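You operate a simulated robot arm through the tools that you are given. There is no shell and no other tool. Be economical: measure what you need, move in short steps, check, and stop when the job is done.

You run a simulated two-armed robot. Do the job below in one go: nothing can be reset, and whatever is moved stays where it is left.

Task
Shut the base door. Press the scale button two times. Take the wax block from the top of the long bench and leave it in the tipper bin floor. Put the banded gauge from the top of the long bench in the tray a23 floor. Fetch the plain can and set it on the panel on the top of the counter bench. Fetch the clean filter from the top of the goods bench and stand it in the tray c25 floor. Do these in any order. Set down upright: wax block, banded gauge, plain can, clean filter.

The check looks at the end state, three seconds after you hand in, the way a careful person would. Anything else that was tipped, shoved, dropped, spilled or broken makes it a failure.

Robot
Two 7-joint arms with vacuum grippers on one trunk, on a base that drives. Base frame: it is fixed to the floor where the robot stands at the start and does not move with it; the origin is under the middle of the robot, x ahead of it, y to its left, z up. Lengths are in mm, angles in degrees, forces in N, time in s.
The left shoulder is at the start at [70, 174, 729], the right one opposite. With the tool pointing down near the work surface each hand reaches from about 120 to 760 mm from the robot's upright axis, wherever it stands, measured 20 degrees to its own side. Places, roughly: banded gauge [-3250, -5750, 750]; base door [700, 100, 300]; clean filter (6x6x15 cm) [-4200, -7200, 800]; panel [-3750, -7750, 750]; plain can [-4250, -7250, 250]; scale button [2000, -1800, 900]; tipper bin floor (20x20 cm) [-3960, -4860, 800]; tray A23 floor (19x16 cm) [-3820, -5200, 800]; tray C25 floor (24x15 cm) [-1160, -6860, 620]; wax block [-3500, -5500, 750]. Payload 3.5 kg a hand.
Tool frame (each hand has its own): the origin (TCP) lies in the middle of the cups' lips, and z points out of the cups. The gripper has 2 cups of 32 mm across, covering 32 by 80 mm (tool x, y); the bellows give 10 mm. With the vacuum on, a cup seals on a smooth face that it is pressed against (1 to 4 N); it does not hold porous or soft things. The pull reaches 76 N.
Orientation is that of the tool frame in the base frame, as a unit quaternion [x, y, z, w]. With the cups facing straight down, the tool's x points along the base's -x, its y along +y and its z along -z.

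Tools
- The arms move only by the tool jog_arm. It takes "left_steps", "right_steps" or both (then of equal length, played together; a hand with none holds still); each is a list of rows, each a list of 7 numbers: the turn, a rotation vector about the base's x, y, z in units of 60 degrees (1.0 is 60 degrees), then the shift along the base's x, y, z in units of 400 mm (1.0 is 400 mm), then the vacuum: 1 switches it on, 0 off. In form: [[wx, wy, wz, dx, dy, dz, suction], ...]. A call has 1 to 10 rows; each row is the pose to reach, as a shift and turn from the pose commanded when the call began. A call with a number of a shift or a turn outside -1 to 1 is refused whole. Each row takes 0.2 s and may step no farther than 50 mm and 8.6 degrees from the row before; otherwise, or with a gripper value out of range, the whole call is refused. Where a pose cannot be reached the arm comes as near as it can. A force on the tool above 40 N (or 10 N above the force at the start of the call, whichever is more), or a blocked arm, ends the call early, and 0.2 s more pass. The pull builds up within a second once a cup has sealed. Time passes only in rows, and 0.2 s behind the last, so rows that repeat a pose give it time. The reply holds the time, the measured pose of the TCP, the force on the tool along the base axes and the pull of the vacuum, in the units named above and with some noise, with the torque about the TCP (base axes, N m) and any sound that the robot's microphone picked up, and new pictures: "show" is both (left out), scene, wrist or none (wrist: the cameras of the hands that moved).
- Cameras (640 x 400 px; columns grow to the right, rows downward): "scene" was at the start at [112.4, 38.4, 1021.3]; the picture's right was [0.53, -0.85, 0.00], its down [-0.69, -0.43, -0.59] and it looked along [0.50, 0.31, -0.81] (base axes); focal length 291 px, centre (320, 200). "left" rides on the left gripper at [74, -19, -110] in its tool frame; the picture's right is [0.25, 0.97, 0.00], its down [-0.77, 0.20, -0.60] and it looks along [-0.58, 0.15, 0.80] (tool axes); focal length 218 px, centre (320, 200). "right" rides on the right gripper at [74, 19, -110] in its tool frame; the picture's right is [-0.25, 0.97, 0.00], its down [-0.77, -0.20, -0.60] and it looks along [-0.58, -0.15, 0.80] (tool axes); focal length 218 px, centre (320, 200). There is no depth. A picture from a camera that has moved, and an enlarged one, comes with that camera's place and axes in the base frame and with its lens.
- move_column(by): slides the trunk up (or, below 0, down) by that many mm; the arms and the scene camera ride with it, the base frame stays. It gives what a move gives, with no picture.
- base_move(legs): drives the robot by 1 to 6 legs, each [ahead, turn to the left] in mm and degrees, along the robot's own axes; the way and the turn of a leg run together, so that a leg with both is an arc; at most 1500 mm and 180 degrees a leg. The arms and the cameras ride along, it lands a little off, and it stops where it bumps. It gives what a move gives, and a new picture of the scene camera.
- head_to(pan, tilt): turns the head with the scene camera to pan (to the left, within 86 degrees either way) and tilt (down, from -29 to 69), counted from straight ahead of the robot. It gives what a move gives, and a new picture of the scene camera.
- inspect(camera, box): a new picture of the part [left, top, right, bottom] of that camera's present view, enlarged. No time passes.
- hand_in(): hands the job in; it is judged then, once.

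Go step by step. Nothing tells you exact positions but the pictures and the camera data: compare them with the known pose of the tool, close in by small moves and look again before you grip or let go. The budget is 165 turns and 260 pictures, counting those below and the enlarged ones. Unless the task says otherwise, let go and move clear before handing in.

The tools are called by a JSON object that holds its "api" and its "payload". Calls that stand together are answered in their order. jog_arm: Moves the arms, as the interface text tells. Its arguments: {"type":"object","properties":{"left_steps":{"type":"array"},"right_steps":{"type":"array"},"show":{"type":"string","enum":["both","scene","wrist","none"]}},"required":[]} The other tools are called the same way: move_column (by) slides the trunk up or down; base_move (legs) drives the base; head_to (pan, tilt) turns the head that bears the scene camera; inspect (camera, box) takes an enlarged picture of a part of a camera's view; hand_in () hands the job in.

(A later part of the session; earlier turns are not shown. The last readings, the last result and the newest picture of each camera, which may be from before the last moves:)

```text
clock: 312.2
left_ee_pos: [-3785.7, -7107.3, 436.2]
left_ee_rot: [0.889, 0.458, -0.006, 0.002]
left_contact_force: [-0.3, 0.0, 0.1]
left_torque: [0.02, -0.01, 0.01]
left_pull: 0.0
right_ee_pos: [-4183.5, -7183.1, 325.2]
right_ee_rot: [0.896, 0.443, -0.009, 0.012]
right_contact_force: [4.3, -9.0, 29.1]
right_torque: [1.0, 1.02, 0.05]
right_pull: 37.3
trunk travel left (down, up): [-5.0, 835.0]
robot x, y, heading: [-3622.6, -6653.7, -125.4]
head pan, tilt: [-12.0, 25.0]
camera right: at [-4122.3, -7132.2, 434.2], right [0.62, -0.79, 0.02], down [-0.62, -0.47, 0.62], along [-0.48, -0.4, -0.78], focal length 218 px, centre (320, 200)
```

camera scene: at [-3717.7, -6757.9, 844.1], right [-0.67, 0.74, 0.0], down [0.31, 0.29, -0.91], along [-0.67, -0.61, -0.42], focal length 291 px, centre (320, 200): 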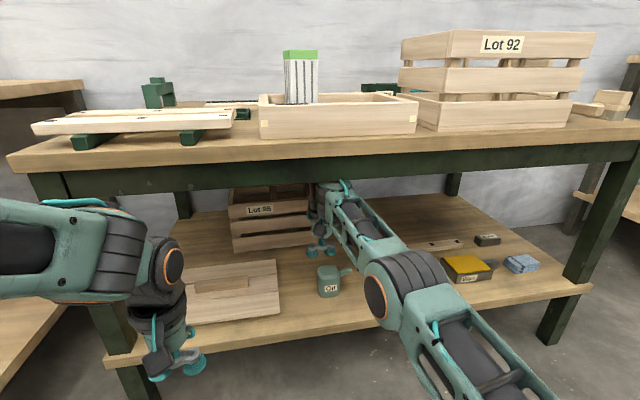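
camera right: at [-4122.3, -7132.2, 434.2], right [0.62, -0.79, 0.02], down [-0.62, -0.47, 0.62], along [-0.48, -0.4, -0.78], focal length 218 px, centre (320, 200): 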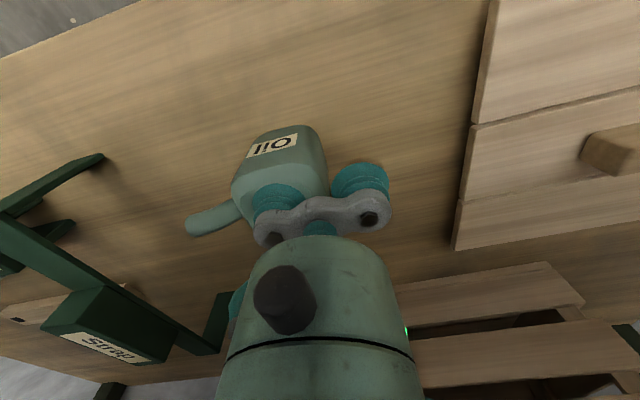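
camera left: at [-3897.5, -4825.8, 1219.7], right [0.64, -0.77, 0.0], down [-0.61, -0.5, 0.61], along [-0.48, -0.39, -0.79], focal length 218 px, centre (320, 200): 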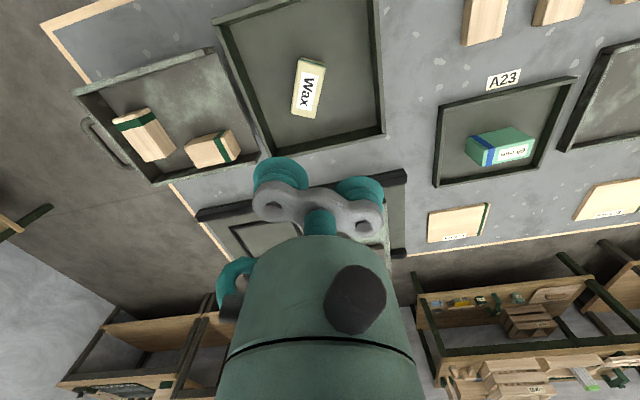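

Sealed. Lifting a little, then backing straight out.

{"api": "jog_arm", "payload": {"right_steps": [[0, 0, 0, 0, 0, 0.01, 1], [0, 0, 0, 0, 0, 0.02, 1], [0, 0, 0, 0, 0, 0.06, 1], [0, 0, 0, 0, 0, 0.11, 1], [0, 0, 0, 0, 0, 0.15, 1]], "show": "wrist"}}

{"api": "base_move", "payload": {"legs": [[-330, 0]]}}

```text
clock: 313.4
left_ee_pos: [-3786.1, -7108.2, 433.6]
left_ee_rot: [0.889, 0.458, -0.005, 0.002]
left_contact_force: [-0.2, 0.3, 0.0]
left_torque: [0.02, 0.01, 0.01]
left_pull: 0.1
right_ee_pos: [-4181.6, -7184.1, 381.0]
right_ee_rot: [0.897, 0.442, -0.006, 0.011]
right_contact_force: [-0.5, 0.0, -1.7]
right_torque: [0.58, 0.7, -0.04]
right_pull: 37.9
trunk travel left (down, up): [-5.0, 835.0]
robot x, y, heading: [-3621.2, -6654.2, -125.5]
head pan, tilt: [-12.0, 25.0]
camera right: at [-4121.6, -7133.2, 489.6], right [0.62, -0.79, 0.02], down [-0.63, -0.47, 0.62], along [-0.48, -0.39, -0.79], focal length 218 px, centre (320, 200)
```

right: 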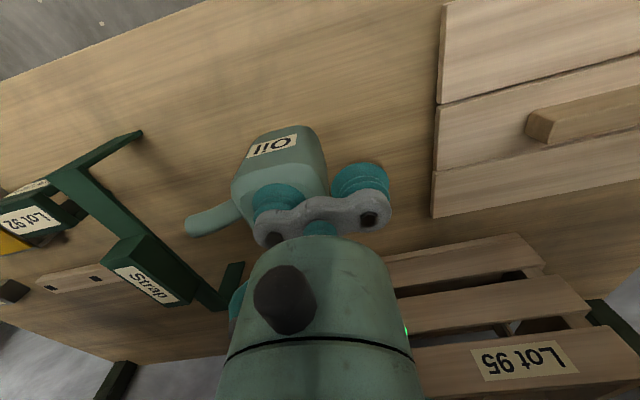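

```text
clock: 315.6
left_ee_pos: [-3589.3, -6834.4, 433.2]
left_ee_rot: [0.889, 0.459, -0.005, 0.002]
left_contact_force: [0.5, -1.0, -0.5]
left_torque: [0.01, -0.05, 0.01]
left_pull: 0.1
right_ee_pos: [-3984.8, -6911.8, 380.4]
right_ee_rot: [0.896, 0.444, -0.007, 0.011]
right_contact_force: [0.2, 0.2, -1.6]
right_torque: [0.53, 0.69, 0.01]
right_pull: 37.6
trunk travel left (down, up): [-5.0, 835.0]
robot x, y, heading: [-3426.6, -6383.0, -125.4]
head pan, tilt: [-12.0, 25.0]
camera scene: at [-3522.1, -6484.4, 844.1], right [-0.68, 0.74, 0.0], down [0.31, 0.29, -0.91], along [-0.67, -0.61, -0.42], focal length 291 px, centre (320, 200)
```

scene: 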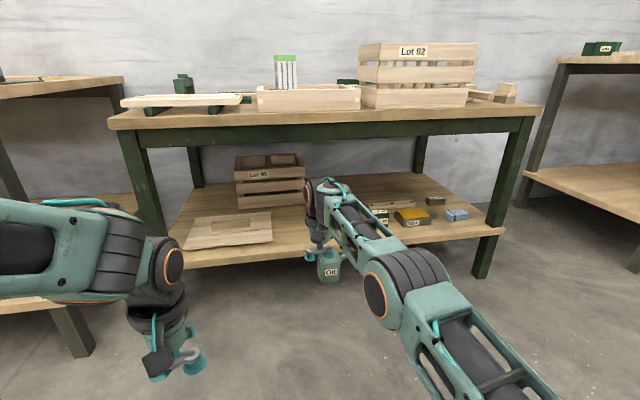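

The can is out. I'll pull the hand back clear of the bench edge and raise the trunk.

{"api": "jog_arm", "payload": {"right_steps": [[0, 0, 0, 0.06, 0.08, 0, 1], [0, 0, 0, 0.12, 0.16, 0, 1], [0, 0, 0, 0.18, 0.24, 0, 1], [0, 0, 0, 0.24, 0.32, 0, 1], [0, 0, 0, 0.3, 0.4, 0, 1]], "show": "none"}}

{"api": "move_column", "payload": {"by": 400}}

{"api": "move_column", "payload": {"by": 300}}

{"api": "head_to", "payload": {"pan": 40, "tilt": 35}}

```text
clock: 316.8
left_ee_pos: [-3590.4, -6835.3, 434.2]
left_ee_rot: [0.889, 0.458, -0.004, 0.003]
left_contact_force: [-0.3, 0.2, -1.0]
left_torque: [0.02, 0.01, 0.04]
left_pull: 0.0
right_ee_pos: [-3865.1, -6751.2, 380.6]
right_ee_rot: [0.896, 0.445, -0.007, 0.012]
right_contact_force: [-0.6, 0.1, -2.7]
right_torque: [0.58, 0.67, 0.01]
right_pull: 37.5
trunk travel left (down, up): [-5.0, 835.0]
robot x, y, heading: [-3426.6, -6379.7, -125.5]
head pan, tilt: [-12.0, 25.0]
```

```text
clock: 320.7
left_ee_pos: [-3590.4, -6834.9, 833.9]
left_ee_rot: [0.889, 0.459, -0.005, 0.002]
left_contact_force: [-0.7, 0.1, 0.3]
left_torque: [-0.01, -0.04, 0.0]
left_pull: 0.0
right_ee_pos: [-3864.8, -6750.6, 780.8]
right_ee_rot: [0.896, 0.445, -0.007, 0.01]
right_contact_force: [-0.4, 0.0, -1.0]
right_torque: [0.59, 0.69, -0.02]
right_pull: 37.7
trunk travel left (down, up): [-405.0, 435.0]
robot x, y, heading: [-3425.6, -6376.9, -125.3]
head pan, tilt: [-12.0, 25.0]
```

```text
clock: 323.7
left_ee_pos: [-3590.4, -6835.3, 1133.4]
left_ee_rot: [0.889, 0.458, -0.004, 0.002]
left_contact_force: [-0.3, -0.9, 0.3]
left_torque: [0.0, 0.04, 0.04]
left_pull: 0.1
right_ee_pos: [-3864.3, -6751.4, 1081.3]
right_ee_rot: [0.895, 0.445, -0.008, 0.011]
right_contact_force: [-0.4, 0.1, -1.5]
right_torque: [0.57, 0.69, -0.04]
right_pull: 37.0
trunk travel left (down, up): [-705.0, 135.0]
robot x, y, heading: [-3427.1, -6384.0, -125.3]
head pan, tilt: [-12.0, 25.0]
```

```text
clock: 324.9
left_ee_pos: [-3589.8, -6835.4, 1133.5]
left_ee_rot: [0.889, 0.459, -0.005, 0.001]
left_contact_force: [-0.1, 0.0, 0.1]
left_torque: [-0.01, 0.01, 0.01]
left_pull: 0.1
right_ee_pos: [-3864.8, -6752.2, 1081.3]
right_ee_rot: [0.896, 0.444, -0.007, 0.012]
right_contact_force: [0.5, 0.2, -1.4]
right_torque: [0.57, 0.72, 0.02]
right_pull: 37.9
trunk travel left (down, up): [-705.0, 135.0]
robot x, y, heading: [-3424.8, -6383.4, -125.2]
head pan, tilt: [40.0, 35.0]
camera scene: at [-3447.4, -6510.0, 1528.4], right [-1.0, -0.08, 0.0], down [-0.05, 0.57, -0.82], along [0.06, -0.82, -0.57], focal length 291 px, centre (320, 200)
```

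scene: 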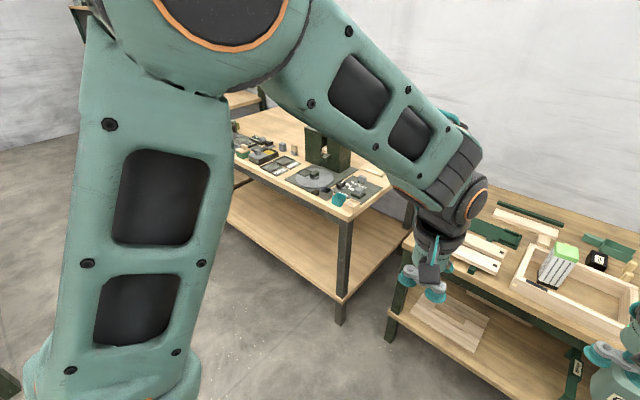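

The can is held. The counter bench is to the left; I'll drive in front of its right end and look for the panel.

{"api": "base_move", "payload": {"legs": [[0, 55.7], [820, 0], [0, -57.9]]}}

{"api": "head_to", "payload": {"pan": -15, "tilt": 42}}

```text
clock: 334.4
left_ee_pos: [-3346.3, -7609.0, 1133.9]
left_ee_rot: [0.906, 0.424, -0.005, 0.001]
left_contact_force: [-1.6, -0.8, -0.1]
left_torque: [0.02, -0.02, 0.0]
left_pull: 0.0
right_ee_pos: [-3613.8, -7505.3, 1081.9]
right_ee_rot: [0.912, 0.41, -0.008, 0.011]
right_contact_force: [0.3, 0.1, -1.5]
right_torque: [0.6, 0.66, -0.03]
right_pull: 37.8
trunk travel left (down, up): [-705.0, 135.0]
robot x, y, heading: [-3147.6, -7167.0, -130.0]
head pan, tilt: [40.0, 35.0]
camera scene: at [-3178.4, -7295.9, 1528.4], right [-1.0, 0.0, 0.0], down [0.0, 0.57, -0.82], along [0.0, -0.82, -0.57], focal length 291 px, centre (320, 200)
```

scene: 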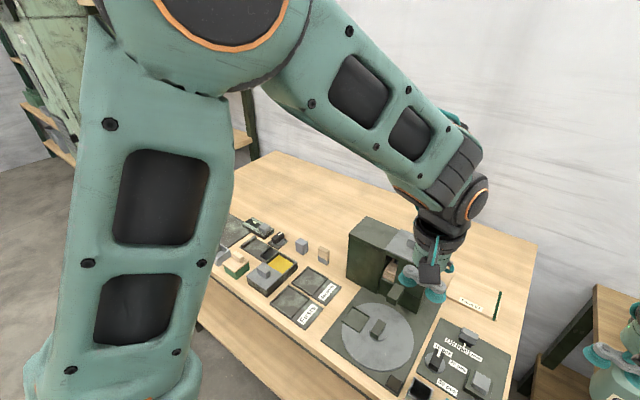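

```text
clock: 335.6
left_ee_pos: [-3346.3, -7610.0, 1133.4]
left_ee_rot: [0.906, 0.424, -0.005, 0.002]
left_contact_force: [-0.6, -0.6, 0.1]
left_torque: [0.01, -0.03, 0.01]
left_pull: 0.1
right_ee_pos: [-3613.4, -7505.6, 1080.3]
right_ee_rot: [0.912, 0.41, -0.008, 0.012]
right_contact_force: [0.1, 0.1, -1.8]
right_torque: [0.62, 0.63, -0.04]
right_pull: 37.4
trunk travel left (down, up): [-705.0, 135.0]
robot x, y, heading: [-3148.4, -7170.6, -130.0]
head pan, tilt: [-15.0, 42.0]
camera scene: at [-3247.2, -7255.8, 1517.9], right [-0.58, 0.82, 0.0], down [0.55, 0.39, -0.74], along [-0.61, -0.43, -0.67], focal length 291 px, centre (320, 200)
```

scene: 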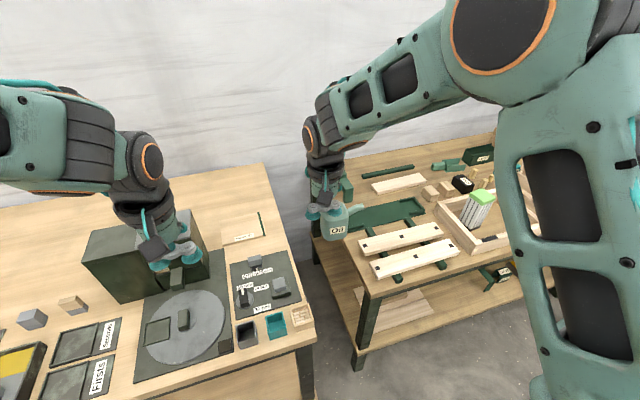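

{"api": "inspect", "payload": {"camera": "scene", "box": [190, 190, 320, 330]}}

```text
2.86 times, centred on (255, 260) of scene
camera zoom: at [-3247.2, -7255.8, 1517.9], right [-0.58, 0.82, 0.0], down [0.55, 0.39, -0.74], along [-0.61, -0.43, -0.67], focal length 830 px, centre (506, 29)
```

zoom: 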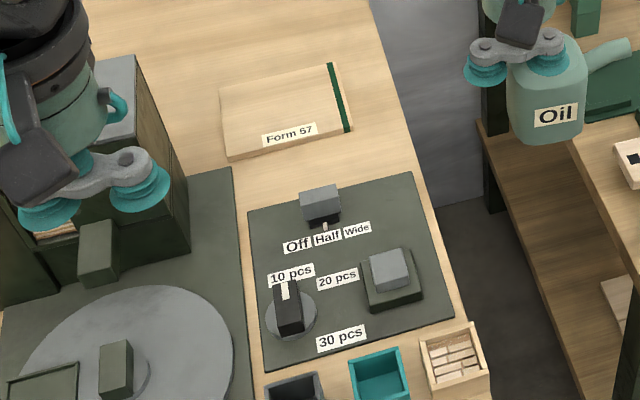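

The wooden "Form 57" board near (−3630, −7844) fits the panel's given place (the control tile does not). It's deep on the bench, so I'll get close and turn slightly left.

{"api": "base_move", "payload": {"legs": [[78, 0], [0, 13]]}}

{"api": "move_column", "payload": {"by": -70}}

{"api": "head_to", "payload": {"pan": -15, "tilt": 45}}

```text
clock: 337.5
left_ee_pos: [-3290.6, -7703.9, 1133.5]
left_ee_rot: [0.851, 0.525, -0.004, 0.002]
left_contact_force: [-1.0, -0.1, 0.1]
left_torque: [-0.01, -0.01, -0.02]
left_pull: 0.0
right_ee_pos: [-3576.3, -7661.2, 1081.2]
right_ee_rot: [0.86, 0.511, -0.005, 0.012]
right_contact_force: [-1.0, -0.6, -1.1]
right_torque: [0.46, 0.73, -0.05]
right_pull: 37.7
trunk travel left (down, up): [-705.0, 135.0]
robot x, y, heading: [-3198.8, -7227.4, -116.8]
head pan, tilt: [-15.0, 42.0]
camera scene: at [-3276.0, -7337.5, 1517.6], right [-0.75, 0.67, 0.0], down [0.45, 0.5, -0.74], along [-0.49, -0.55, -0.67], focal length 291 px, centre (320, 200)
```

scene: 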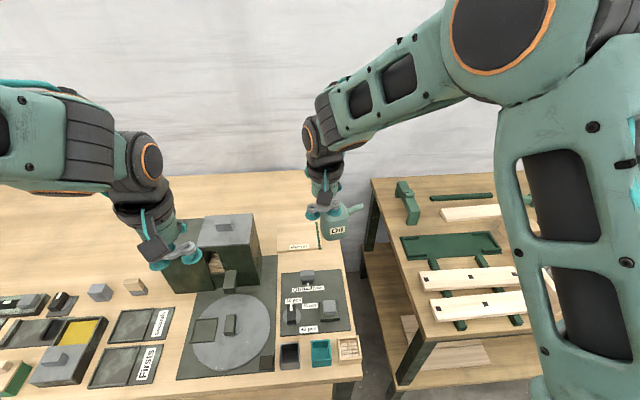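

```text
clock: 338.6
left_ee_pos: [-3289.7, -7702.4, 1063.8]
left_ee_rot: [0.851, 0.526, -0.005, 0.003]
left_contact_force: [-0.4, -0.4, -0.1]
left_torque: [0.0, -0.01, 0.02]
left_pull: 0.0
right_ee_pos: [-3573.9, -7661.3, 1011.6]
right_ee_rot: [0.859, 0.511, -0.006, 0.011]
right_contact_force: [0.0, 0.3, -1.3]
right_torque: [0.42, 0.74, -0.04]
right_pull: 38.0
trunk travel left (down, up): [-635.0, 205.0]
robot x, y, heading: [-3194.9, -7227.8, -116.7]
head pan, tilt: [-15.0, 42.0]
```

```text
clock: 339.2
left_ee_pos: [-3290.2, -7701.8, 1064.3]
left_ee_rot: [0.851, 0.526, -0.005, 0.002]
left_contact_force: [0.1, 0.6, -0.5]
left_torque: [-0.03, 0.0, 0.0]
left_pull: 0.1
right_ee_pos: [-3575.1, -7660.7, 1010.1]
right_ee_rot: [0.86, 0.511, -0.006, 0.012]
right_contact_force: [0.5, 0.3, -1.3]
right_torque: [0.47, 0.75, -0.06]
right_pull: 37.9
trunk travel left (down, up): [-635.0, 205.0]
robot x, y, heading: [-3195.8, -7230.9, -116.5]
head pan, tilt: [-15.0, 45.0]
camera scene: at [-3272.9, -7334.3, 1443.6], right [-0.75, 0.66, 0.0], down [0.47, 0.53, -0.71], along [-0.47, -0.53, -0.71], focal length 291 px, centre (320, 200)
```

scene: 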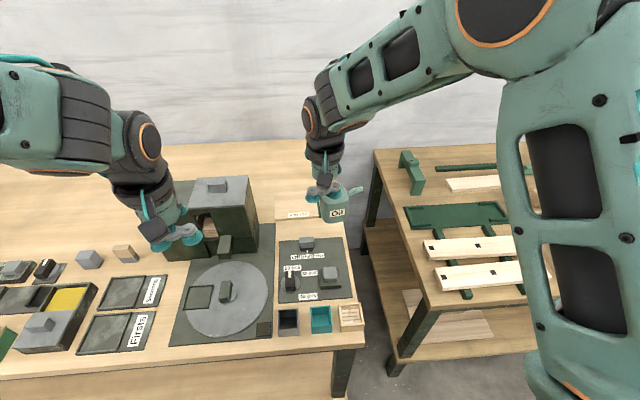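

{"api": "inspect", "payload": {"camera": "scene", "box": [250, 170, 380, 250]}}

{"api": "inspect", "payload": {"camera": "right", "box": [0, 0, 640, 400]}}

```text
4.92 times, centred on (315, 210) of scene
camera zoom: at [-3272.9, -7334.3, 1443.6], right [-0.75, 0.66, 0.0], down [0.47, 0.53, -0.71], along [-0.47, -0.53, -0.71], focal length 1430 px, centre (345, 151)
```

zoom: 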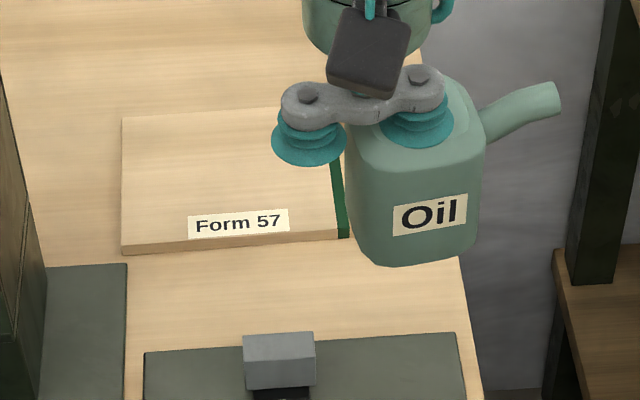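

```text
1.00 times, centred on (320, 200) of right
camera zoom: at [-3522.7, -7602.6, 1120.1], right [0.73, -0.68, 0.02], down [-0.55, -0.57, 0.62], along [-0.41, -0.46, -0.79], focal length 218 px, centre (320, 200)
```

zoom: 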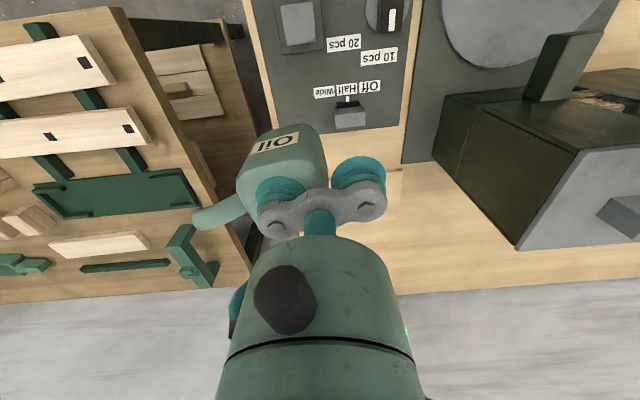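

The board's centre is (−3631, −7845). I'll extend over it, then lower partway and look.

{"api": "jog_arm", "payload": {"right_steps": [[0, 0, 0, -0.02, -0.12, 0, 1], [0, 0, 0, -0.045, -0.24, 0, 1], [0, 0, 0, -0.065, -0.36, 0, 1], [0, 0, 0, -0.0875, -0.4875, 0, 1], [0, 0, 0, -0.0875, -0.4875, -0.1, 1], [0, 0, 0, -0.0875, -0.4875, -0.2, 1], [0, 0, 0, -0.0875, -0.4875, -0.26, 1]]}}

{"api": "inspect", "payload": {"camera": "scene", "box": [250, 150, 380, 250]}}

```text
refused: row 4 steps farther than a row can; nothing moved
```

```text
4.00 times, centred on (315, 200) of scene
camera zoom: at [-3272.9, -7334.3, 1443.6], right [-0.75, 0.66, 0.0], down [0.47, 0.53, -0.71], along [-0.47, -0.53, -0.71], focal length 1162 px, centre (340, 200)
```

zoom: 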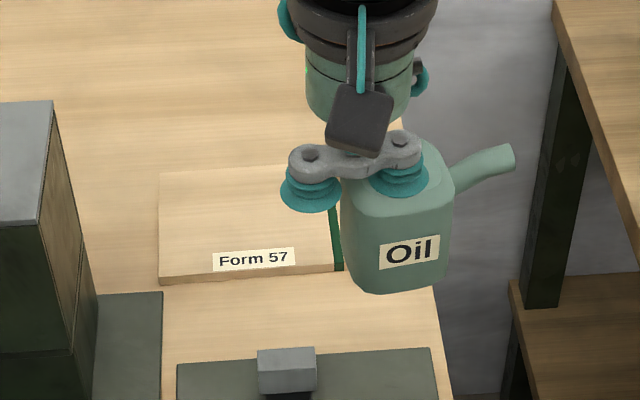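

{"api": "jog_arm", "payload": {"right_steps": [[0, 0, 0, -0.018, -0.1, 0, 1], [0, 0, 0, -0.036, -0.2, 0, 1], [0, 0, 0, -0.054, -0.3, 0, 1], [0, 0, 0, -0.072, -0.4, 0, 1], [0, 0, 0, -0.0875, -0.4875, 0, 1], [0, 0, 0, -0.0875, -0.4875, -0.1, 1], [0, 0, 0, -0.0875, -0.4875, -0.2, 1], [0, 0, 0, -0.0875, -0.4875, -0.25, 1]]}}

{"api": "inspect", "payload": {"camera": "scene", "box": [250, 150, 380, 250]}}

```text
clock: 341.0
left_ee_pos: [-3291.3, -7703.4, 1063.7]
left_ee_rot: [0.851, 0.525, -0.005, 0.003]
left_contact_force: [0.4, 0.3, 0.3]
left_torque: [-0.04, -0.02, 0.01]
left_pull: 0.2
right_ee_pos: [-3609.0, -7857.4, 910.7]
right_ee_rot: [0.859, 0.512, -0.006, 0.012]
right_contact_force: [-0.8, 0.0, -1.2]
right_torque: [0.42, 0.78, -0.06]
right_pull: 37.7
trunk travel left (down, up): [-635.0, 205.0]
robot x, y, heading: [-3198.3, -7226.1, -116.7]
head pan, tilt: [-15.0, 45.0]
camera scene: at [-3273.5, -7335.0, 1443.5], right [-0.75, 0.66, 0.0], down [0.47, 0.53, -0.71], along [-0.47, -0.53, -0.71], focal length 291 px, centre (320, 200)
camera right: at [-3556.1, -7797.5, 1019.3], right [0.73, -0.68, 0.02], down [-0.55, -0.57, 0.62], along [-0.41, -0.46, -0.79], focal length 218 px, centre (320, 200)
```

scene: 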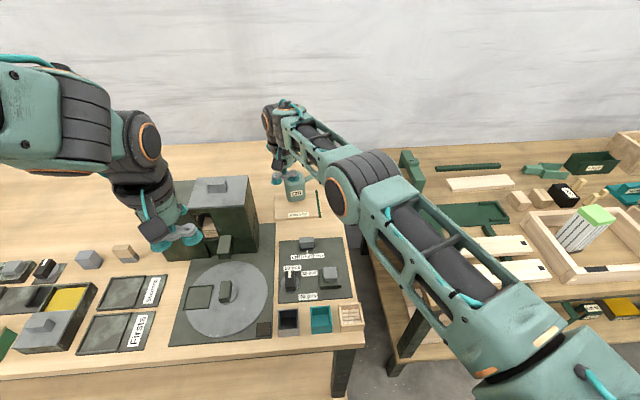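
right: 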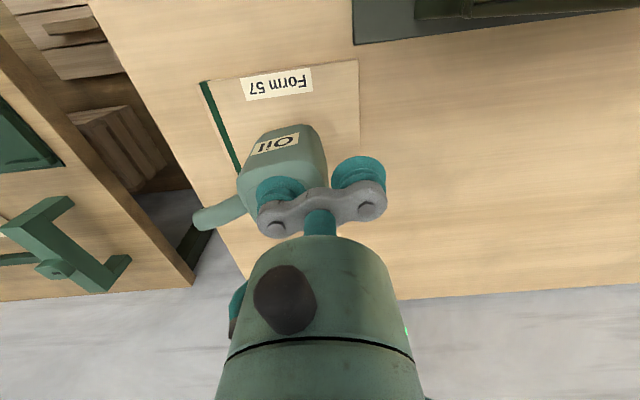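

```text
4.00 times, centred on (315, 200) of scene
camera zoom: at [-3273.5, -7335.0, 1443.5], right [-0.75, 0.66, 0.0], down [0.47, 0.53, -0.71], along [-0.47, -0.53, -0.71], focal length 1162 px, centre (340, 200)
```

zoom: 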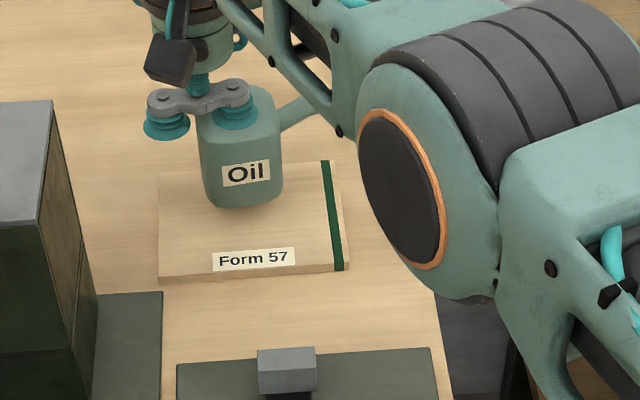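

Well placed over the board. Lowering to touch.

{"api": "jog_arm", "payload": {"right_steps": [[0, 0, 0, 0, 0, -0.05, 1], [0, 0, 0, 0, 0, -0.075, 1], [0, 0, 0, 0, 0, -0.085, 1], [0, 0, 0, 0, 0, -0.095, 1], [0, 0, 0, 0, 0, -0.105, 1], [0, 0, 0, 0, 0, -0.115, 1], [0, 0, 0, 0, 0, -0.125, 1], [0, 0, 0, 0, 0, -0.135, 1]], "show": "none"}}

{"api": "inspect", "payload": {"camera": "scene", "box": [250, 150, 380, 250]}}

```text
clock: 342.4
left_ee_pos: [-3290.7, -7701.5, 1064.2]
left_ee_rot: [0.851, 0.525, -0.005, 0.001]
left_contact_force: [-0.2, -1.1, -0.5]
left_torque: [-0.01, 0.01, 0.02]
left_pull: 0.0
right_ee_pos: [-3607.8, -7858.1, 873.1]
right_ee_rot: [0.859, 0.512, -0.01, 0.016]
right_contact_force: [5.5, 1.5, 18.8]
right_torque: [0.66, 0.84, -0.13]
right_pull: 37.5
trunk travel left (down, up): [-635.0, 205.0]
robot x, y, heading: [-3196.0, -7228.6, -116.5]
head pan, tilt: [-15.0, 45.0]
stopped in row 6 (right hand): the force on the tool passed its limit (the readings are from after the stop); the commanded pose is now the measured one
```

```text
4.00 times, centred on (315, 200) of scene
camera zoom: at [-3272.1, -7333.4, 1443.4], right [-0.75, 0.66, 0.0], down [0.47, 0.53, -0.71], along [-0.47, -0.53, -0.71], focal length 1162 px, centre (340, 200)
```

zoom: 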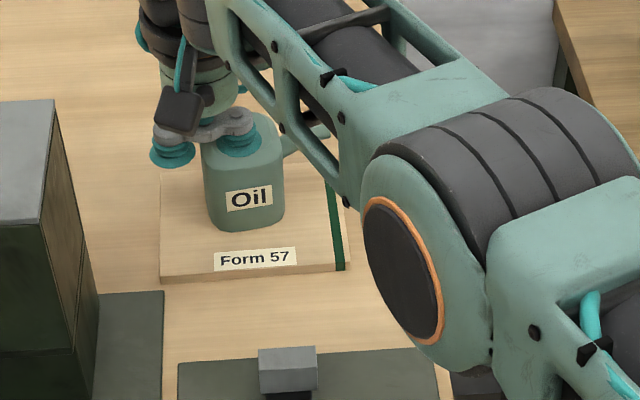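

Touched down on the board. Releasing and lifting clear.

{"api": "jog_arm", "payload": {"right_steps": [[0, 0, 0, 0, 0, 0.006, 0], [0, 0, 0, 0, 0, 0.01, 0], [0, 0, 0, 0, 0, 0.012, 0], [0, 0, 0, 0, 0, 0.02, 0], [0, 0, 0, 0, 0, 0.06, 0], [0, 0, 0, 0, 0, 0.15, 0], [0, 0, 0, 0, 0, 0.25, 0], [0, 0, 0, 0, 0, 0.36, 0], [0, 0, 0, 0.03, 0.09, 0.4, 0], [0, 0, 0, 0.06, 0.19, 0.44, 0]], "show": "scene"}}

{"api": "jog_arm", "payload": {"right_steps": [[0, 0, 0, 0.04, 0.1, 0.02, 0], [0, 0, 0, 0.08, 0.2, 0.04, 0], [0, 0, 0, 0.1, 0.3, 0.06, 0], [0, 0, 0, 0.12, 0.38, 0.08, 0]], "show": "scene"}}

```text
clock: 344.6
left_ee_pos: [-3289.3, -7700.9, 1064.2]
left_ee_rot: [0.851, 0.526, -0.005, 0.003]
left_contact_force: [-0.3, 1.0, -0.1]
left_torque: [0.03, -0.01, -0.02]
left_pull: 0.0
right_ee_pos: [-3587.6, -7780.3, 1046.1]
right_ee_rot: [0.859, 0.512, -0.009, 0.016]
right_contact_force: [-0.3, 0.3, 0.2]
right_torque: [-0.05, 0.04, 0.01]
right_pull: 0.1
trunk travel left (down, up): [-635.0, 205.0]
robot x, y, heading: [-3197.4, -7226.6, -116.5]
head pan, tilt: [-15.0, 45.0]
camera scene: at [-3272.4, -7332.1, 1443.7], right [-0.75, 0.66, 0.0], down [0.47, 0.53, -0.71], along [-0.47, -0.53, -0.71], focal length 291 px, centre (320, 200)
```

scene: 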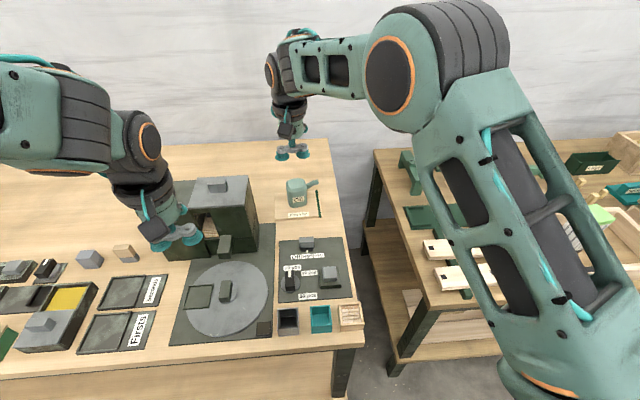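

```text
clock: 345.6
left_ee_pos: [-3289.2, -7700.3, 1065.8]
left_ee_rot: [0.851, 0.525, -0.005, 0.002]
left_contact_force: [-0.5, -0.2, -0.1]
left_torque: [0.0, 0.03, 0.01]
left_pull: 0.1
right_ee_pos: [-3536.7, -7627.6, 1077.7]
right_ee_rot: [0.858, 0.513, -0.009, 0.015]
right_contact_force: [-0.4, 1.1, -0.1]
right_torque: [0.02, 0.01, 0.01]
right_pull: 0.1
trunk travel left (down, up): [-635.0, 205.0]
robot x, y, heading: [-3196.9, -7228.2, -116.5]
head pan, tilt: [-15.0, 45.0]
camera scene: at [-3272.0, -7331.7, 1443.8], right [-0.75, 0.66, 0.0], down [0.47, 0.53, -0.71], along [-0.47, -0.53, -0.71], focal length 291 px, centre (320, 200)
```

scene: 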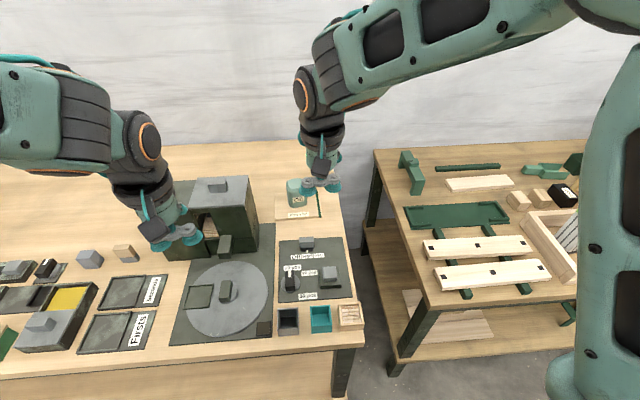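

The can stands on the panel. Next, back to the goods bench for the filter.

{"api": "move_column", "payload": {"by": 90}}

{"api": "base_move", "payload": {"legs": [[-150, 0], [0, -94.1], [656, 0], [0, 85]]}}

{"api": "head_to", "payload": {"pan": -8, "tilt": 50}}

```text
clock: 346.8
left_ee_pos: [-3289.8, -7702.2, 1153.6]
left_ee_rot: [0.851, 0.526, -0.004, 0.002]
left_contact_force: [0.1, 0.1, -0.1]
left_torque: [-0.02, 0.0, -0.01]
left_pull: 0.1
right_ee_pos: [-3536.5, -7629.9, 1166.9]
right_ee_rot: [0.858, 0.513, -0.009, 0.015]
right_contact_force: [0.7, -0.6, 0.2]
right_torque: [0.01, 0.01, -0.03]
right_pull: 0.0
trunk travel left (down, up): [-725.0, 115.0]
robot x, y, heading: [-3195.2, -7229.5, -116.6]
head pan, tilt: [-15.0, 45.0]
```

```text
clock: 359.0
left_ee_pos: [-3862.8, -7210.7, 1153.0]
left_ee_rot: [0.892, 0.452, -0.005, 0.002]
left_contact_force: [-0.1, 0.3, -0.3]
left_torque: [-0.03, 0.0, 0.03]
left_pull: 0.1
right_ee_pos: [-4094.9, -7098.6, 1167.8]
right_ee_rot: [0.899, 0.437, -0.01, 0.015]
right_contact_force: [-0.5, 0.5, -0.3]
right_torque: [-0.01, 0.03, 0.0]
right_pull: 0.0
trunk travel left (down, up): [-725.0, 115.0]
robot x, y, heading: [-3689.9, -6757.3, -126.4]
head pan, tilt: [-15.0, 45.0]
camera scene: at [-3784.1, -6850.4, 1533.6], right [-0.62, 0.78, 0.0], down [0.55, 0.44, -0.71], along [-0.55, -0.44, -0.71], focal length 291 px, centre (320, 200)
```

scene: 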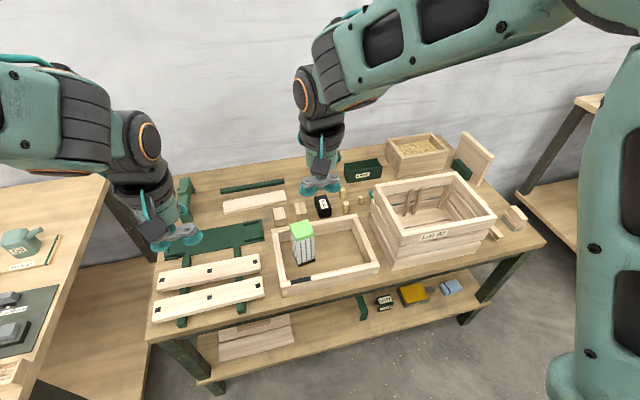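

```text
clock: 359.7
left_ee_pos: [-3863.2, -7209.5, 1153.5]
left_ee_rot: [0.892, 0.451, -0.004, 0.002]
left_contact_force: [-0.5, -0.6, 0.2]
left_torque: [0.0, -0.01, 0.01]
left_pull: 0.1
right_ee_pos: [-4095.9, -7098.3, 1167.5]
right_ee_rot: [0.899, 0.438, -0.009, 0.013]
right_contact_force: [0.0, 0.1, -0.3]
right_torque: [0.02, 0.02, 0.02]
right_pull: 0.0
trunk travel left (down, up): [-725.0, 115.0]
robot x, y, heading: [-3687.8, -6763.1, -126.5]
head pan, tilt: [-8.0, 50.0]
camera scene: at [-3774.1, -6854.9, 1526.7], right [-0.71, 0.7, 0.0], down [0.54, 0.55, -0.64], along [-0.45, -0.46, -0.77], focal length 291 px, centre (320, 200)
```

scene: 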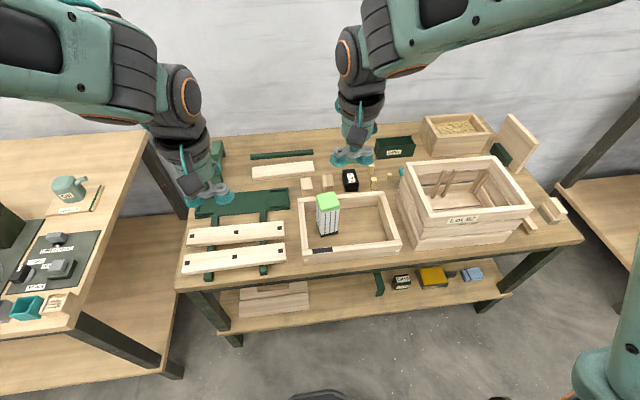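

The filter's top centre is about (−4127, −7182, 950). I'll bring the right hand over so its right cup is centred on the cap.

{"api": "jog_arm", "payload": {"right_steps": [[0, 0, 0, -0.015, -0.12, -0.02, 0], [0, 0, 0, -0.03, -0.24, -0.04, 0], [0, 0, 0, -0.03, -0.2475, -0.16, 0], [0, 0, 0, -0.03, -0.2475, -0.28, 0], [0, 0, 0, -0.03, -0.2475, -0.4, 0], [0, 0, 0, -0.03, -0.2475, -0.46, 0]]}}

{"api": "inspect", "payload": {"camera": "scene", "box": [270, 150, 400, 250]}}

```text
clock: 361.1
left_ee_pos: [-3863.8, -7209.8, 1154.1]
left_ee_rot: [0.892, 0.452, -0.004, 0.003]
left_contact_force: [-0.1, -0.5, -0.2]
left_torque: [0.0, 0.0, 0.0]
left_pull: 0.0
right_ee_pos: [-4104.6, -7196.8, 983.3]
right_ee_rot: [0.899, 0.438, -0.01, 0.013]
right_contact_force: [-0.4, 0.8, -0.5]
right_torque: [0.02, -0.01, 0.03]
right_pull: 0.1
trunk travel left (down, up): [-725.0, 115.0]
robot x, y, heading: [-3694.9, -6759.5, -126.6]
head pan, tilt: [-8.0, 50.0]
camera scene: at [-3774.6, -6854.4, 1526.7], right [-0.71, 0.7, 0.0], down [0.54, 0.55, -0.64], along [-0.45, -0.46, -0.77], focal length 291 px, centre (320, 200)
camera right: at [-4043.4, -7146.0, 1090.9], right [0.6, -0.8, 0.02], down [-0.63, -0.46, 0.62], along [-0.49, -0.39, -0.78], focal length 218 px, centre (320, 200)
```

scene: 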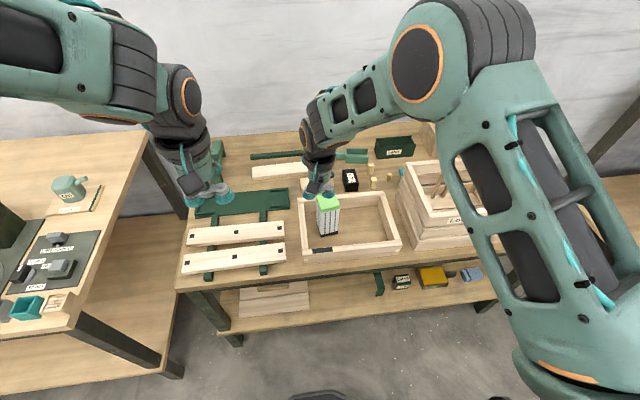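
right: 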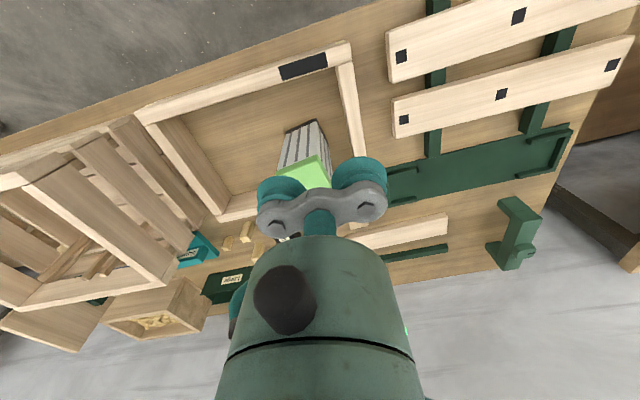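

```text
4.00 times, centred on (335, 200) of scene
camera zoom: at [-3774.6, -6854.4, 1526.7], right [-0.71, 0.7, 0.0], down [0.54, 0.55, -0.64], along [-0.45, -0.46, -0.77], focal length 1162 px, centre (260, 200)
```

zoom: 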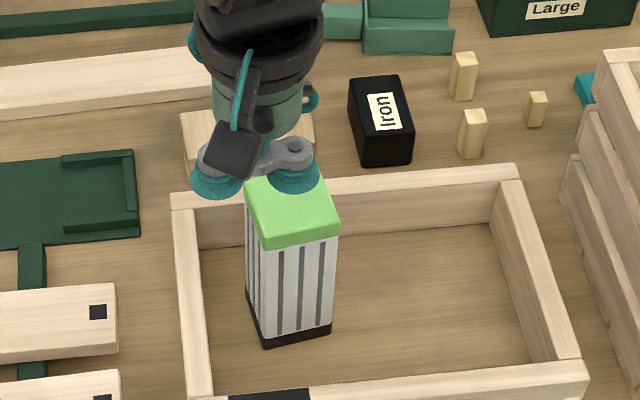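

{"api": "inspect", "payload": {"camera": "right", "box": [230, 100, 410, 240]}}

```text
2.86 times, centred on (320, 170) of right
camera zoom: at [-4043.4, -7146.0, 1090.9], right [0.6, -0.8, 0.02], down [-0.63, -0.46, 0.62], along [-0.49, -0.39, -0.78], focal length 624 px, centre (320, 286)
```

zoom: 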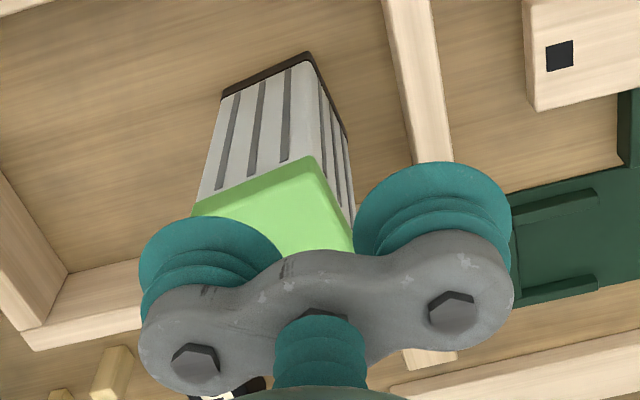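

Triangulating both views puts the cap lower and farther: about (−4161, −7217, 880). Adjusting, then re-checking.

{"api": "jog_arm", "payload": {"right_steps": [[0, 0, 0, -0.0925, -0.0875, 0, 0], [0, 0, 0, -0.0925, -0.0875, -0.08, 0], [0, 0, 0, -0.0925, -0.0875, -0.15, 0]], "show": "none"}}

{"api": "inspect", "payload": {"camera": "right", "box": [230, 100, 410, 240]}}

{"api": "inspect", "payload": {"camera": "scene", "box": [270, 150, 400, 250]}}

```text
refused: row 1 steps farther than a row can; nothing moved
```

```text
2.86 times, centred on (320, 170) of right
camera zoom: at [-4043.4, -7146.0, 1090.9], right [0.6, -0.8, 0.02], down [-0.63, -0.46, 0.62], along [-0.49, -0.39, -0.78], focal length 624 px, centre (320, 286)
```

zoom: 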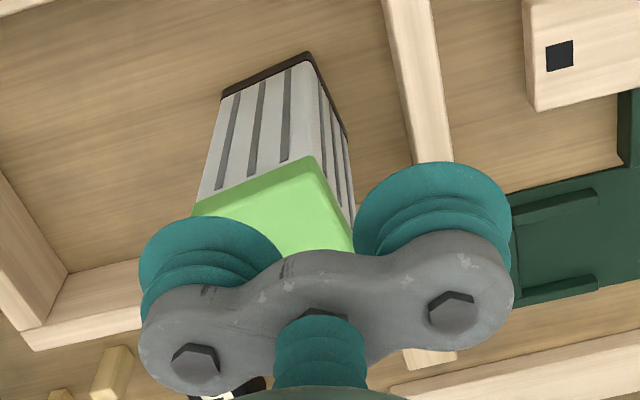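

```text
4.00 times, centred on (335, 200) of scene
camera zoom: at [-3774.6, -6854.4, 1526.7], right [-0.71, 0.7, 0.0], down [0.54, 0.55, -0.64], along [-0.45, -0.46, -0.77], focal length 1162 px, centre (260, 200)
```

zoom: 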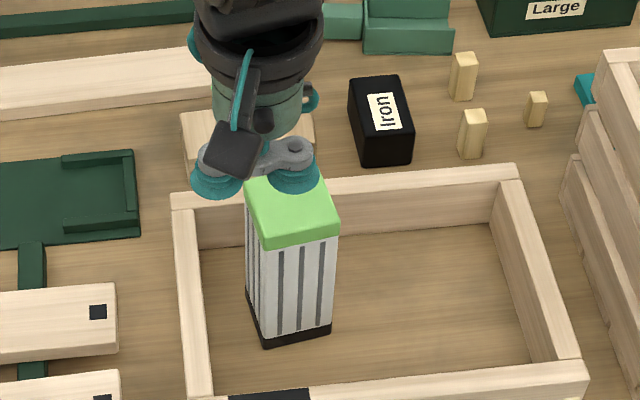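

{"api": "jog_arm", "payload": {"right_steps": [[0, 0, 0, -0.045, -0.0425, 0, 0], [0, 0, 0, -0.0925, -0.0875, -0.02, 0], [0, 0, 0, -0.0925, -0.0875, -0.1, 0], [0, 0, 0, -0.0925, -0.0875, -0.15, 0]], "show": "wrist"}}

{"api": "inspect", "payload": {"camera": "scene", "box": [270, 150, 400, 250]}}

```text
clock: 362.1
left_ee_pos: [-3863.3, -7210.4, 1152.9]
left_ee_rot: [0.892, 0.452, -0.005, 0.002]
left_contact_force: [0.2, 0.2, -0.8]
left_torque: [-0.01, 0.04, -0.01]
left_pull: 0.1
right_ee_pos: [-4143.1, -7231.6, 922.7]
right_ee_rot: [0.899, 0.438, -0.01, 0.014]
right_contact_force: [1.0, -0.3, -0.3]
right_torque: [-0.02, 0.05, 0.04]
right_pull: 0.1
trunk travel left (down, up): [-725.0, 115.0]
robot x, y, heading: [-3692.4, -6760.9, -126.5]
head pan, tilt: [-8.0, 50.0]
camera right: at [-4082.0, -7181.0, 1031.1], right [0.6, -0.8, 0.02], down [-0.63, -0.46, 0.62], along [-0.49, -0.39, -0.78], focal length 218 px, centre (320, 200)
```

right: 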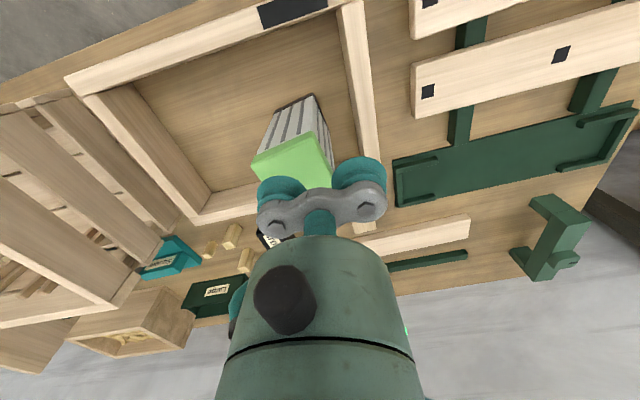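

```text
4.00 times, centred on (335, 200) of scene
camera zoom: at [-3774.9, -6855.3, 1526.6], right [-0.71, 0.7, 0.0], down [0.54, 0.55, -0.64], along [-0.45, -0.46, -0.77], focal length 1162 px, centre (260, 200)
```

zoom: 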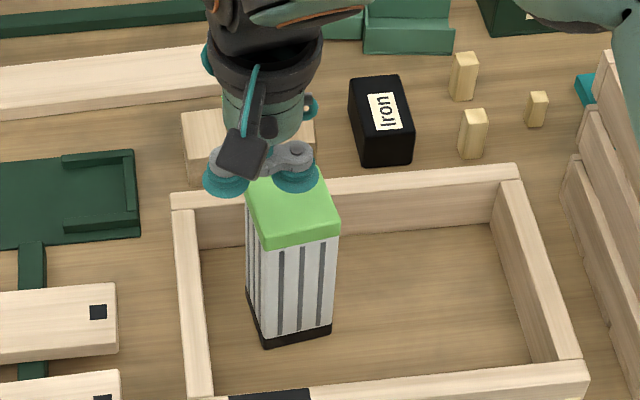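

Consistent now. Descending with the vacuum on.

{"api": "jog_arm", "payload": {"right_steps": [[0, 0, 0, -0.004, -0.01, -0.05, 1], [0, 0, 0, -0.004, -0.01, -0.075, 1], [0, 0, 0, -0.004, -0.01, -0.085, 1], [0, 0, 0, -0.004, -0.01, -0.094, 1], [0, 0, 0, -0.004, -0.01, -0.102, 1], [0, 0, 0, -0.004, -0.01, -0.11, 1], [0, 0, 0, -0.004, -0.01, -0.118, 1], [0, 0, 0, -0.004, -0.01, -0.125, 1], [0, 0, 0, -0.004, -0.01, -0.125, 1]], "show": "none"}}

```text
clock: 364.1
left_ee_pos: [-3862.8, -7210.6, 1154.1]
left_ee_rot: [0.892, 0.451, -0.005, 0.003]
left_contact_force: [-0.4, 0.2, -0.3]
left_torque: [-0.01, -0.01, 0.0]
left_pull: 0.1
right_ee_pos: [-4145.8, -7235.8, 873.4]
right_ee_rot: [0.899, 0.438, -0.009, 0.013]
right_contact_force: [0.3, 0.0, 0.1]
right_torque: [0.53, 0.63, -0.04]
right_pull: 37.6
trunk travel left (down, up): [-725.0, 115.0]
robot x, y, heading: [-3694.5, -6761.3, -126.4]
head pan, tilt: [-8.0, 50.0]
```

Sealed. Lifting straight up.

{"api": "jog_arm", "payload": {"right_steps": [[0, 0, 0, 0, 0, 0.02, 1], [0, 0, 0, 0, 0, 0.06, 1], [0, 0, 0, 0, 0, 0.14, 1], [0, 0, 0, 0, 0, 0.24, 1], [0, 0, 0, 0, 0, 0.35, 1], [0, 0, 0, 0, 0, 0.46, 1], [0, 0, 0, 0, 0, 0.57, 1], [0, 0, 0, 0, 0, 0.65, 1]]}}

```text
clock: 365.9
left_ee_pos: [-3862.7, -7210.1, 1153.4]
left_ee_rot: [0.892, 0.452, -0.005, 0.003]
left_contact_force: [-0.6, -0.2, 0.7]
left_torque: [0.0, 0.01, 0.02]
left_pull: 0.0
right_ee_pos: [-4145.2, -7235.7, 1132.6]
right_ee_rot: [0.899, 0.437, -0.008, 0.013]
right_contact_force: [-0.4, 0.0, -2.9]
right_torque: [0.56, 0.6, -0.03]
right_pull: 37.5
trunk travel left (down, up): [-725.0, 115.0]
robot x, y, heading: [-3691.0, -6760.0, -126.4]
head pan, tilt: [-8.0, 50.0]
camera scene: at [-3773.9, -6854.3, 1526.6], right [-0.71, 0.7, 0.0], down [0.54, 0.55, -0.64], along [-0.45, -0.46, -0.77], focal length 291 px, centre (320, 200)
camera right: at [-4083.7, -7186.0, 1241.1], right [0.6, -0.8, 0.02], down [-0.63, -0.46, 0.62], along [-0.49, -0.39, -0.78], focal length 218 px, centre (320, 200)
```

scene: 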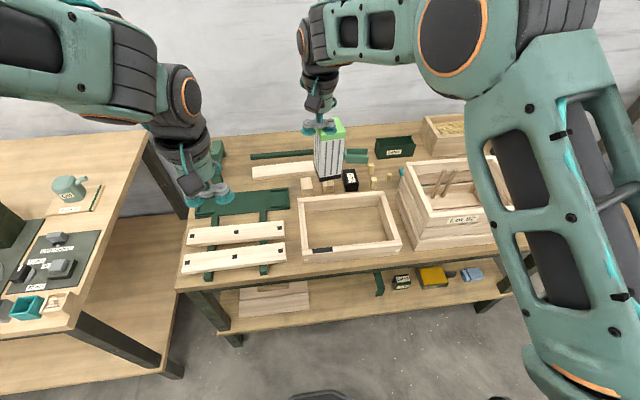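
right: 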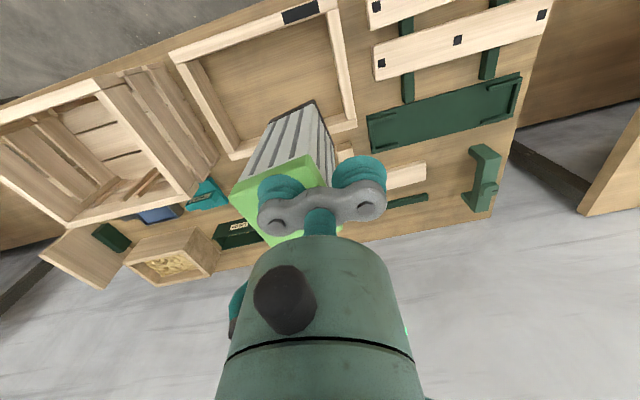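

Filter held. I'll retract it, raise the trunk a bit more, and drive east toward tray C25's table.

{"api": "jog_arm", "payload": {"right_steps": [[0, 0, 0, 0.055, 0.0575, 0.02, 1], [0, 0, 0, 0.11, 0.115, 0.04, 1], [0, 0, 0, 0.165, 0.1725, 0.06, 1], [0, 0, 0, 0.225, 0.235, 0.08, 1]], "show": "none"}}

{"api": "move_column", "payload": {"by": 80}}

{"api": "head_to", "payload": {"pan": 0, "tilt": 30}}

```text
clock: 366.9
left_ee_pos: [-3862.2, -7208.3, 1155.3]
left_ee_rot: [0.892, 0.451, -0.006, 0.002]
left_contact_force: [0.1, -0.3, 0.3]
left_torque: [-0.01, -0.01, 0.0]
left_pull: 0.0
right_ee_pos: [-4051.7, -7139.7, 1166.2]
right_ee_rot: [0.899, 0.437, -0.01, 0.014]
right_contact_force: [0.3, 0.4, -1.2]
right_torque: [0.53, 0.63, -0.09]
right_pull: 37.6
trunk travel left (down, up): [-725.0, 115.0]
robot x, y, heading: [-3694.2, -6760.4, -126.4]
head pan, tilt: [-8.0, 50.0]
```

```text
clock: 368.1
left_ee_pos: [-3862.5, -7210.0, 1233.4]
left_ee_rot: [0.892, 0.452, -0.004, 0.002]
left_contact_force: [0.0, 0.1, -0.5]
left_torque: [-0.02, -0.02, 0.03]
left_pull: 0.0
right_ee_pos: [-4054.7, -7142.0, 1246.8]
right_ee_rot: [0.899, 0.438, -0.01, 0.014]
right_contact_force: [0.2, -0.2, -2.1]
right_torque: [0.52, 0.63, -0.09]
right_pull: 37.6
trunk travel left (down, up): [-805.0, 35.0]
robot x, y, heading: [-3688.7, -6759.9, -126.6]
head pan, tilt: [-8.0, 50.0]
```

```text
clock: 368.9
left_ee_pos: [-3864.3, -7211.1, 1233.1]
left_ee_rot: [0.892, 0.452, -0.005, 0.003]
left_contact_force: [0.6, -0.1, -1.2]
left_torque: [0.0, -0.02, -0.03]
left_pull: 0.0
right_ee_pos: [-4054.2, -7142.3, 1245.5]
right_ee_rot: [0.899, 0.438, -0.01, 0.014]
right_contact_force: [0.0, 0.3, -2.3]
right_torque: [0.52, 0.62, -0.05]
right_pull: 37.5
trunk travel left (down, up): [-805.0, 35.0]
robot x, y, heading: [-3690.7, -6756.0, -126.5]
head pan, tilt: [0.0, 30.0]
camera scene: at [-3774.3, -6872.8, 1636.1], right [-0.81, 0.59, 0.0], down [0.3, 0.4, -0.87], along [-0.51, -0.7, -0.5], focal length 291 px, centre (320, 200)
```

scene: 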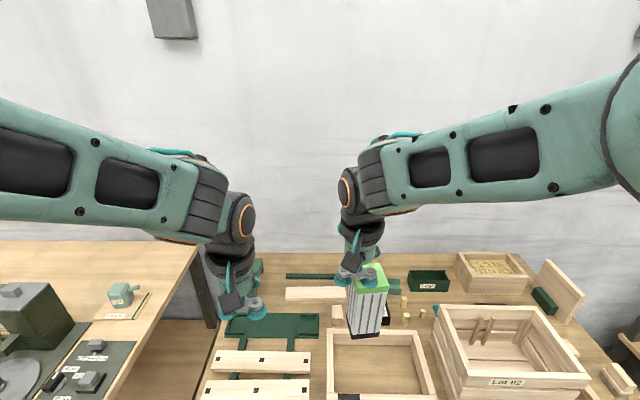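

{"api": "base_move", "payload": {"legs": [[0, 108.5], [778, 0], [0, 40.6], [650, 0], [0, -27.9]]}}

```text
clock: 384.0
left_ee_pos: [-1885.5, -6697.6, 1233.5]
left_ee_rot: [0.054, 0.998, -0.001, 0.006]
left_contact_force: [-0.1, 0.4, -0.4]
left_torque: [-0.03, -0.01, -0.01]
left_pull: 0.1
right_ee_pos: [-1848.4, -6898.0, 1246.2]
right_ee_rot: [0.07, 0.997, 0.007, 0.015]
right_contact_force: [-0.6, -0.7, 0.3]
right_torque: [0.06, 0.02, -0.01]
right_pull: 0.1
trunk travel left (down, up): [-805.0, 35.0]
robot x, y, heading: [-2360.9, -6774.8, -6.6]
head pan, tilt: [0.0, 30.0]
camera scene: at [-2222.0, -6789.9, 1636.1], right [-0.11, -0.99, 0.0], down [-0.5, 0.05, -0.87], along [0.86, -0.1, -0.5], focal length 291 px, centre (320, 200)
```

scene: 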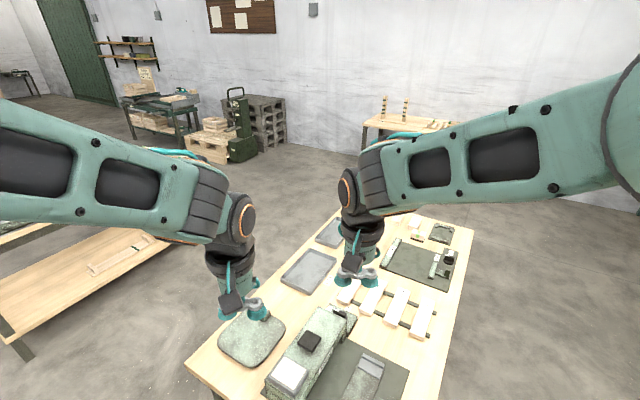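

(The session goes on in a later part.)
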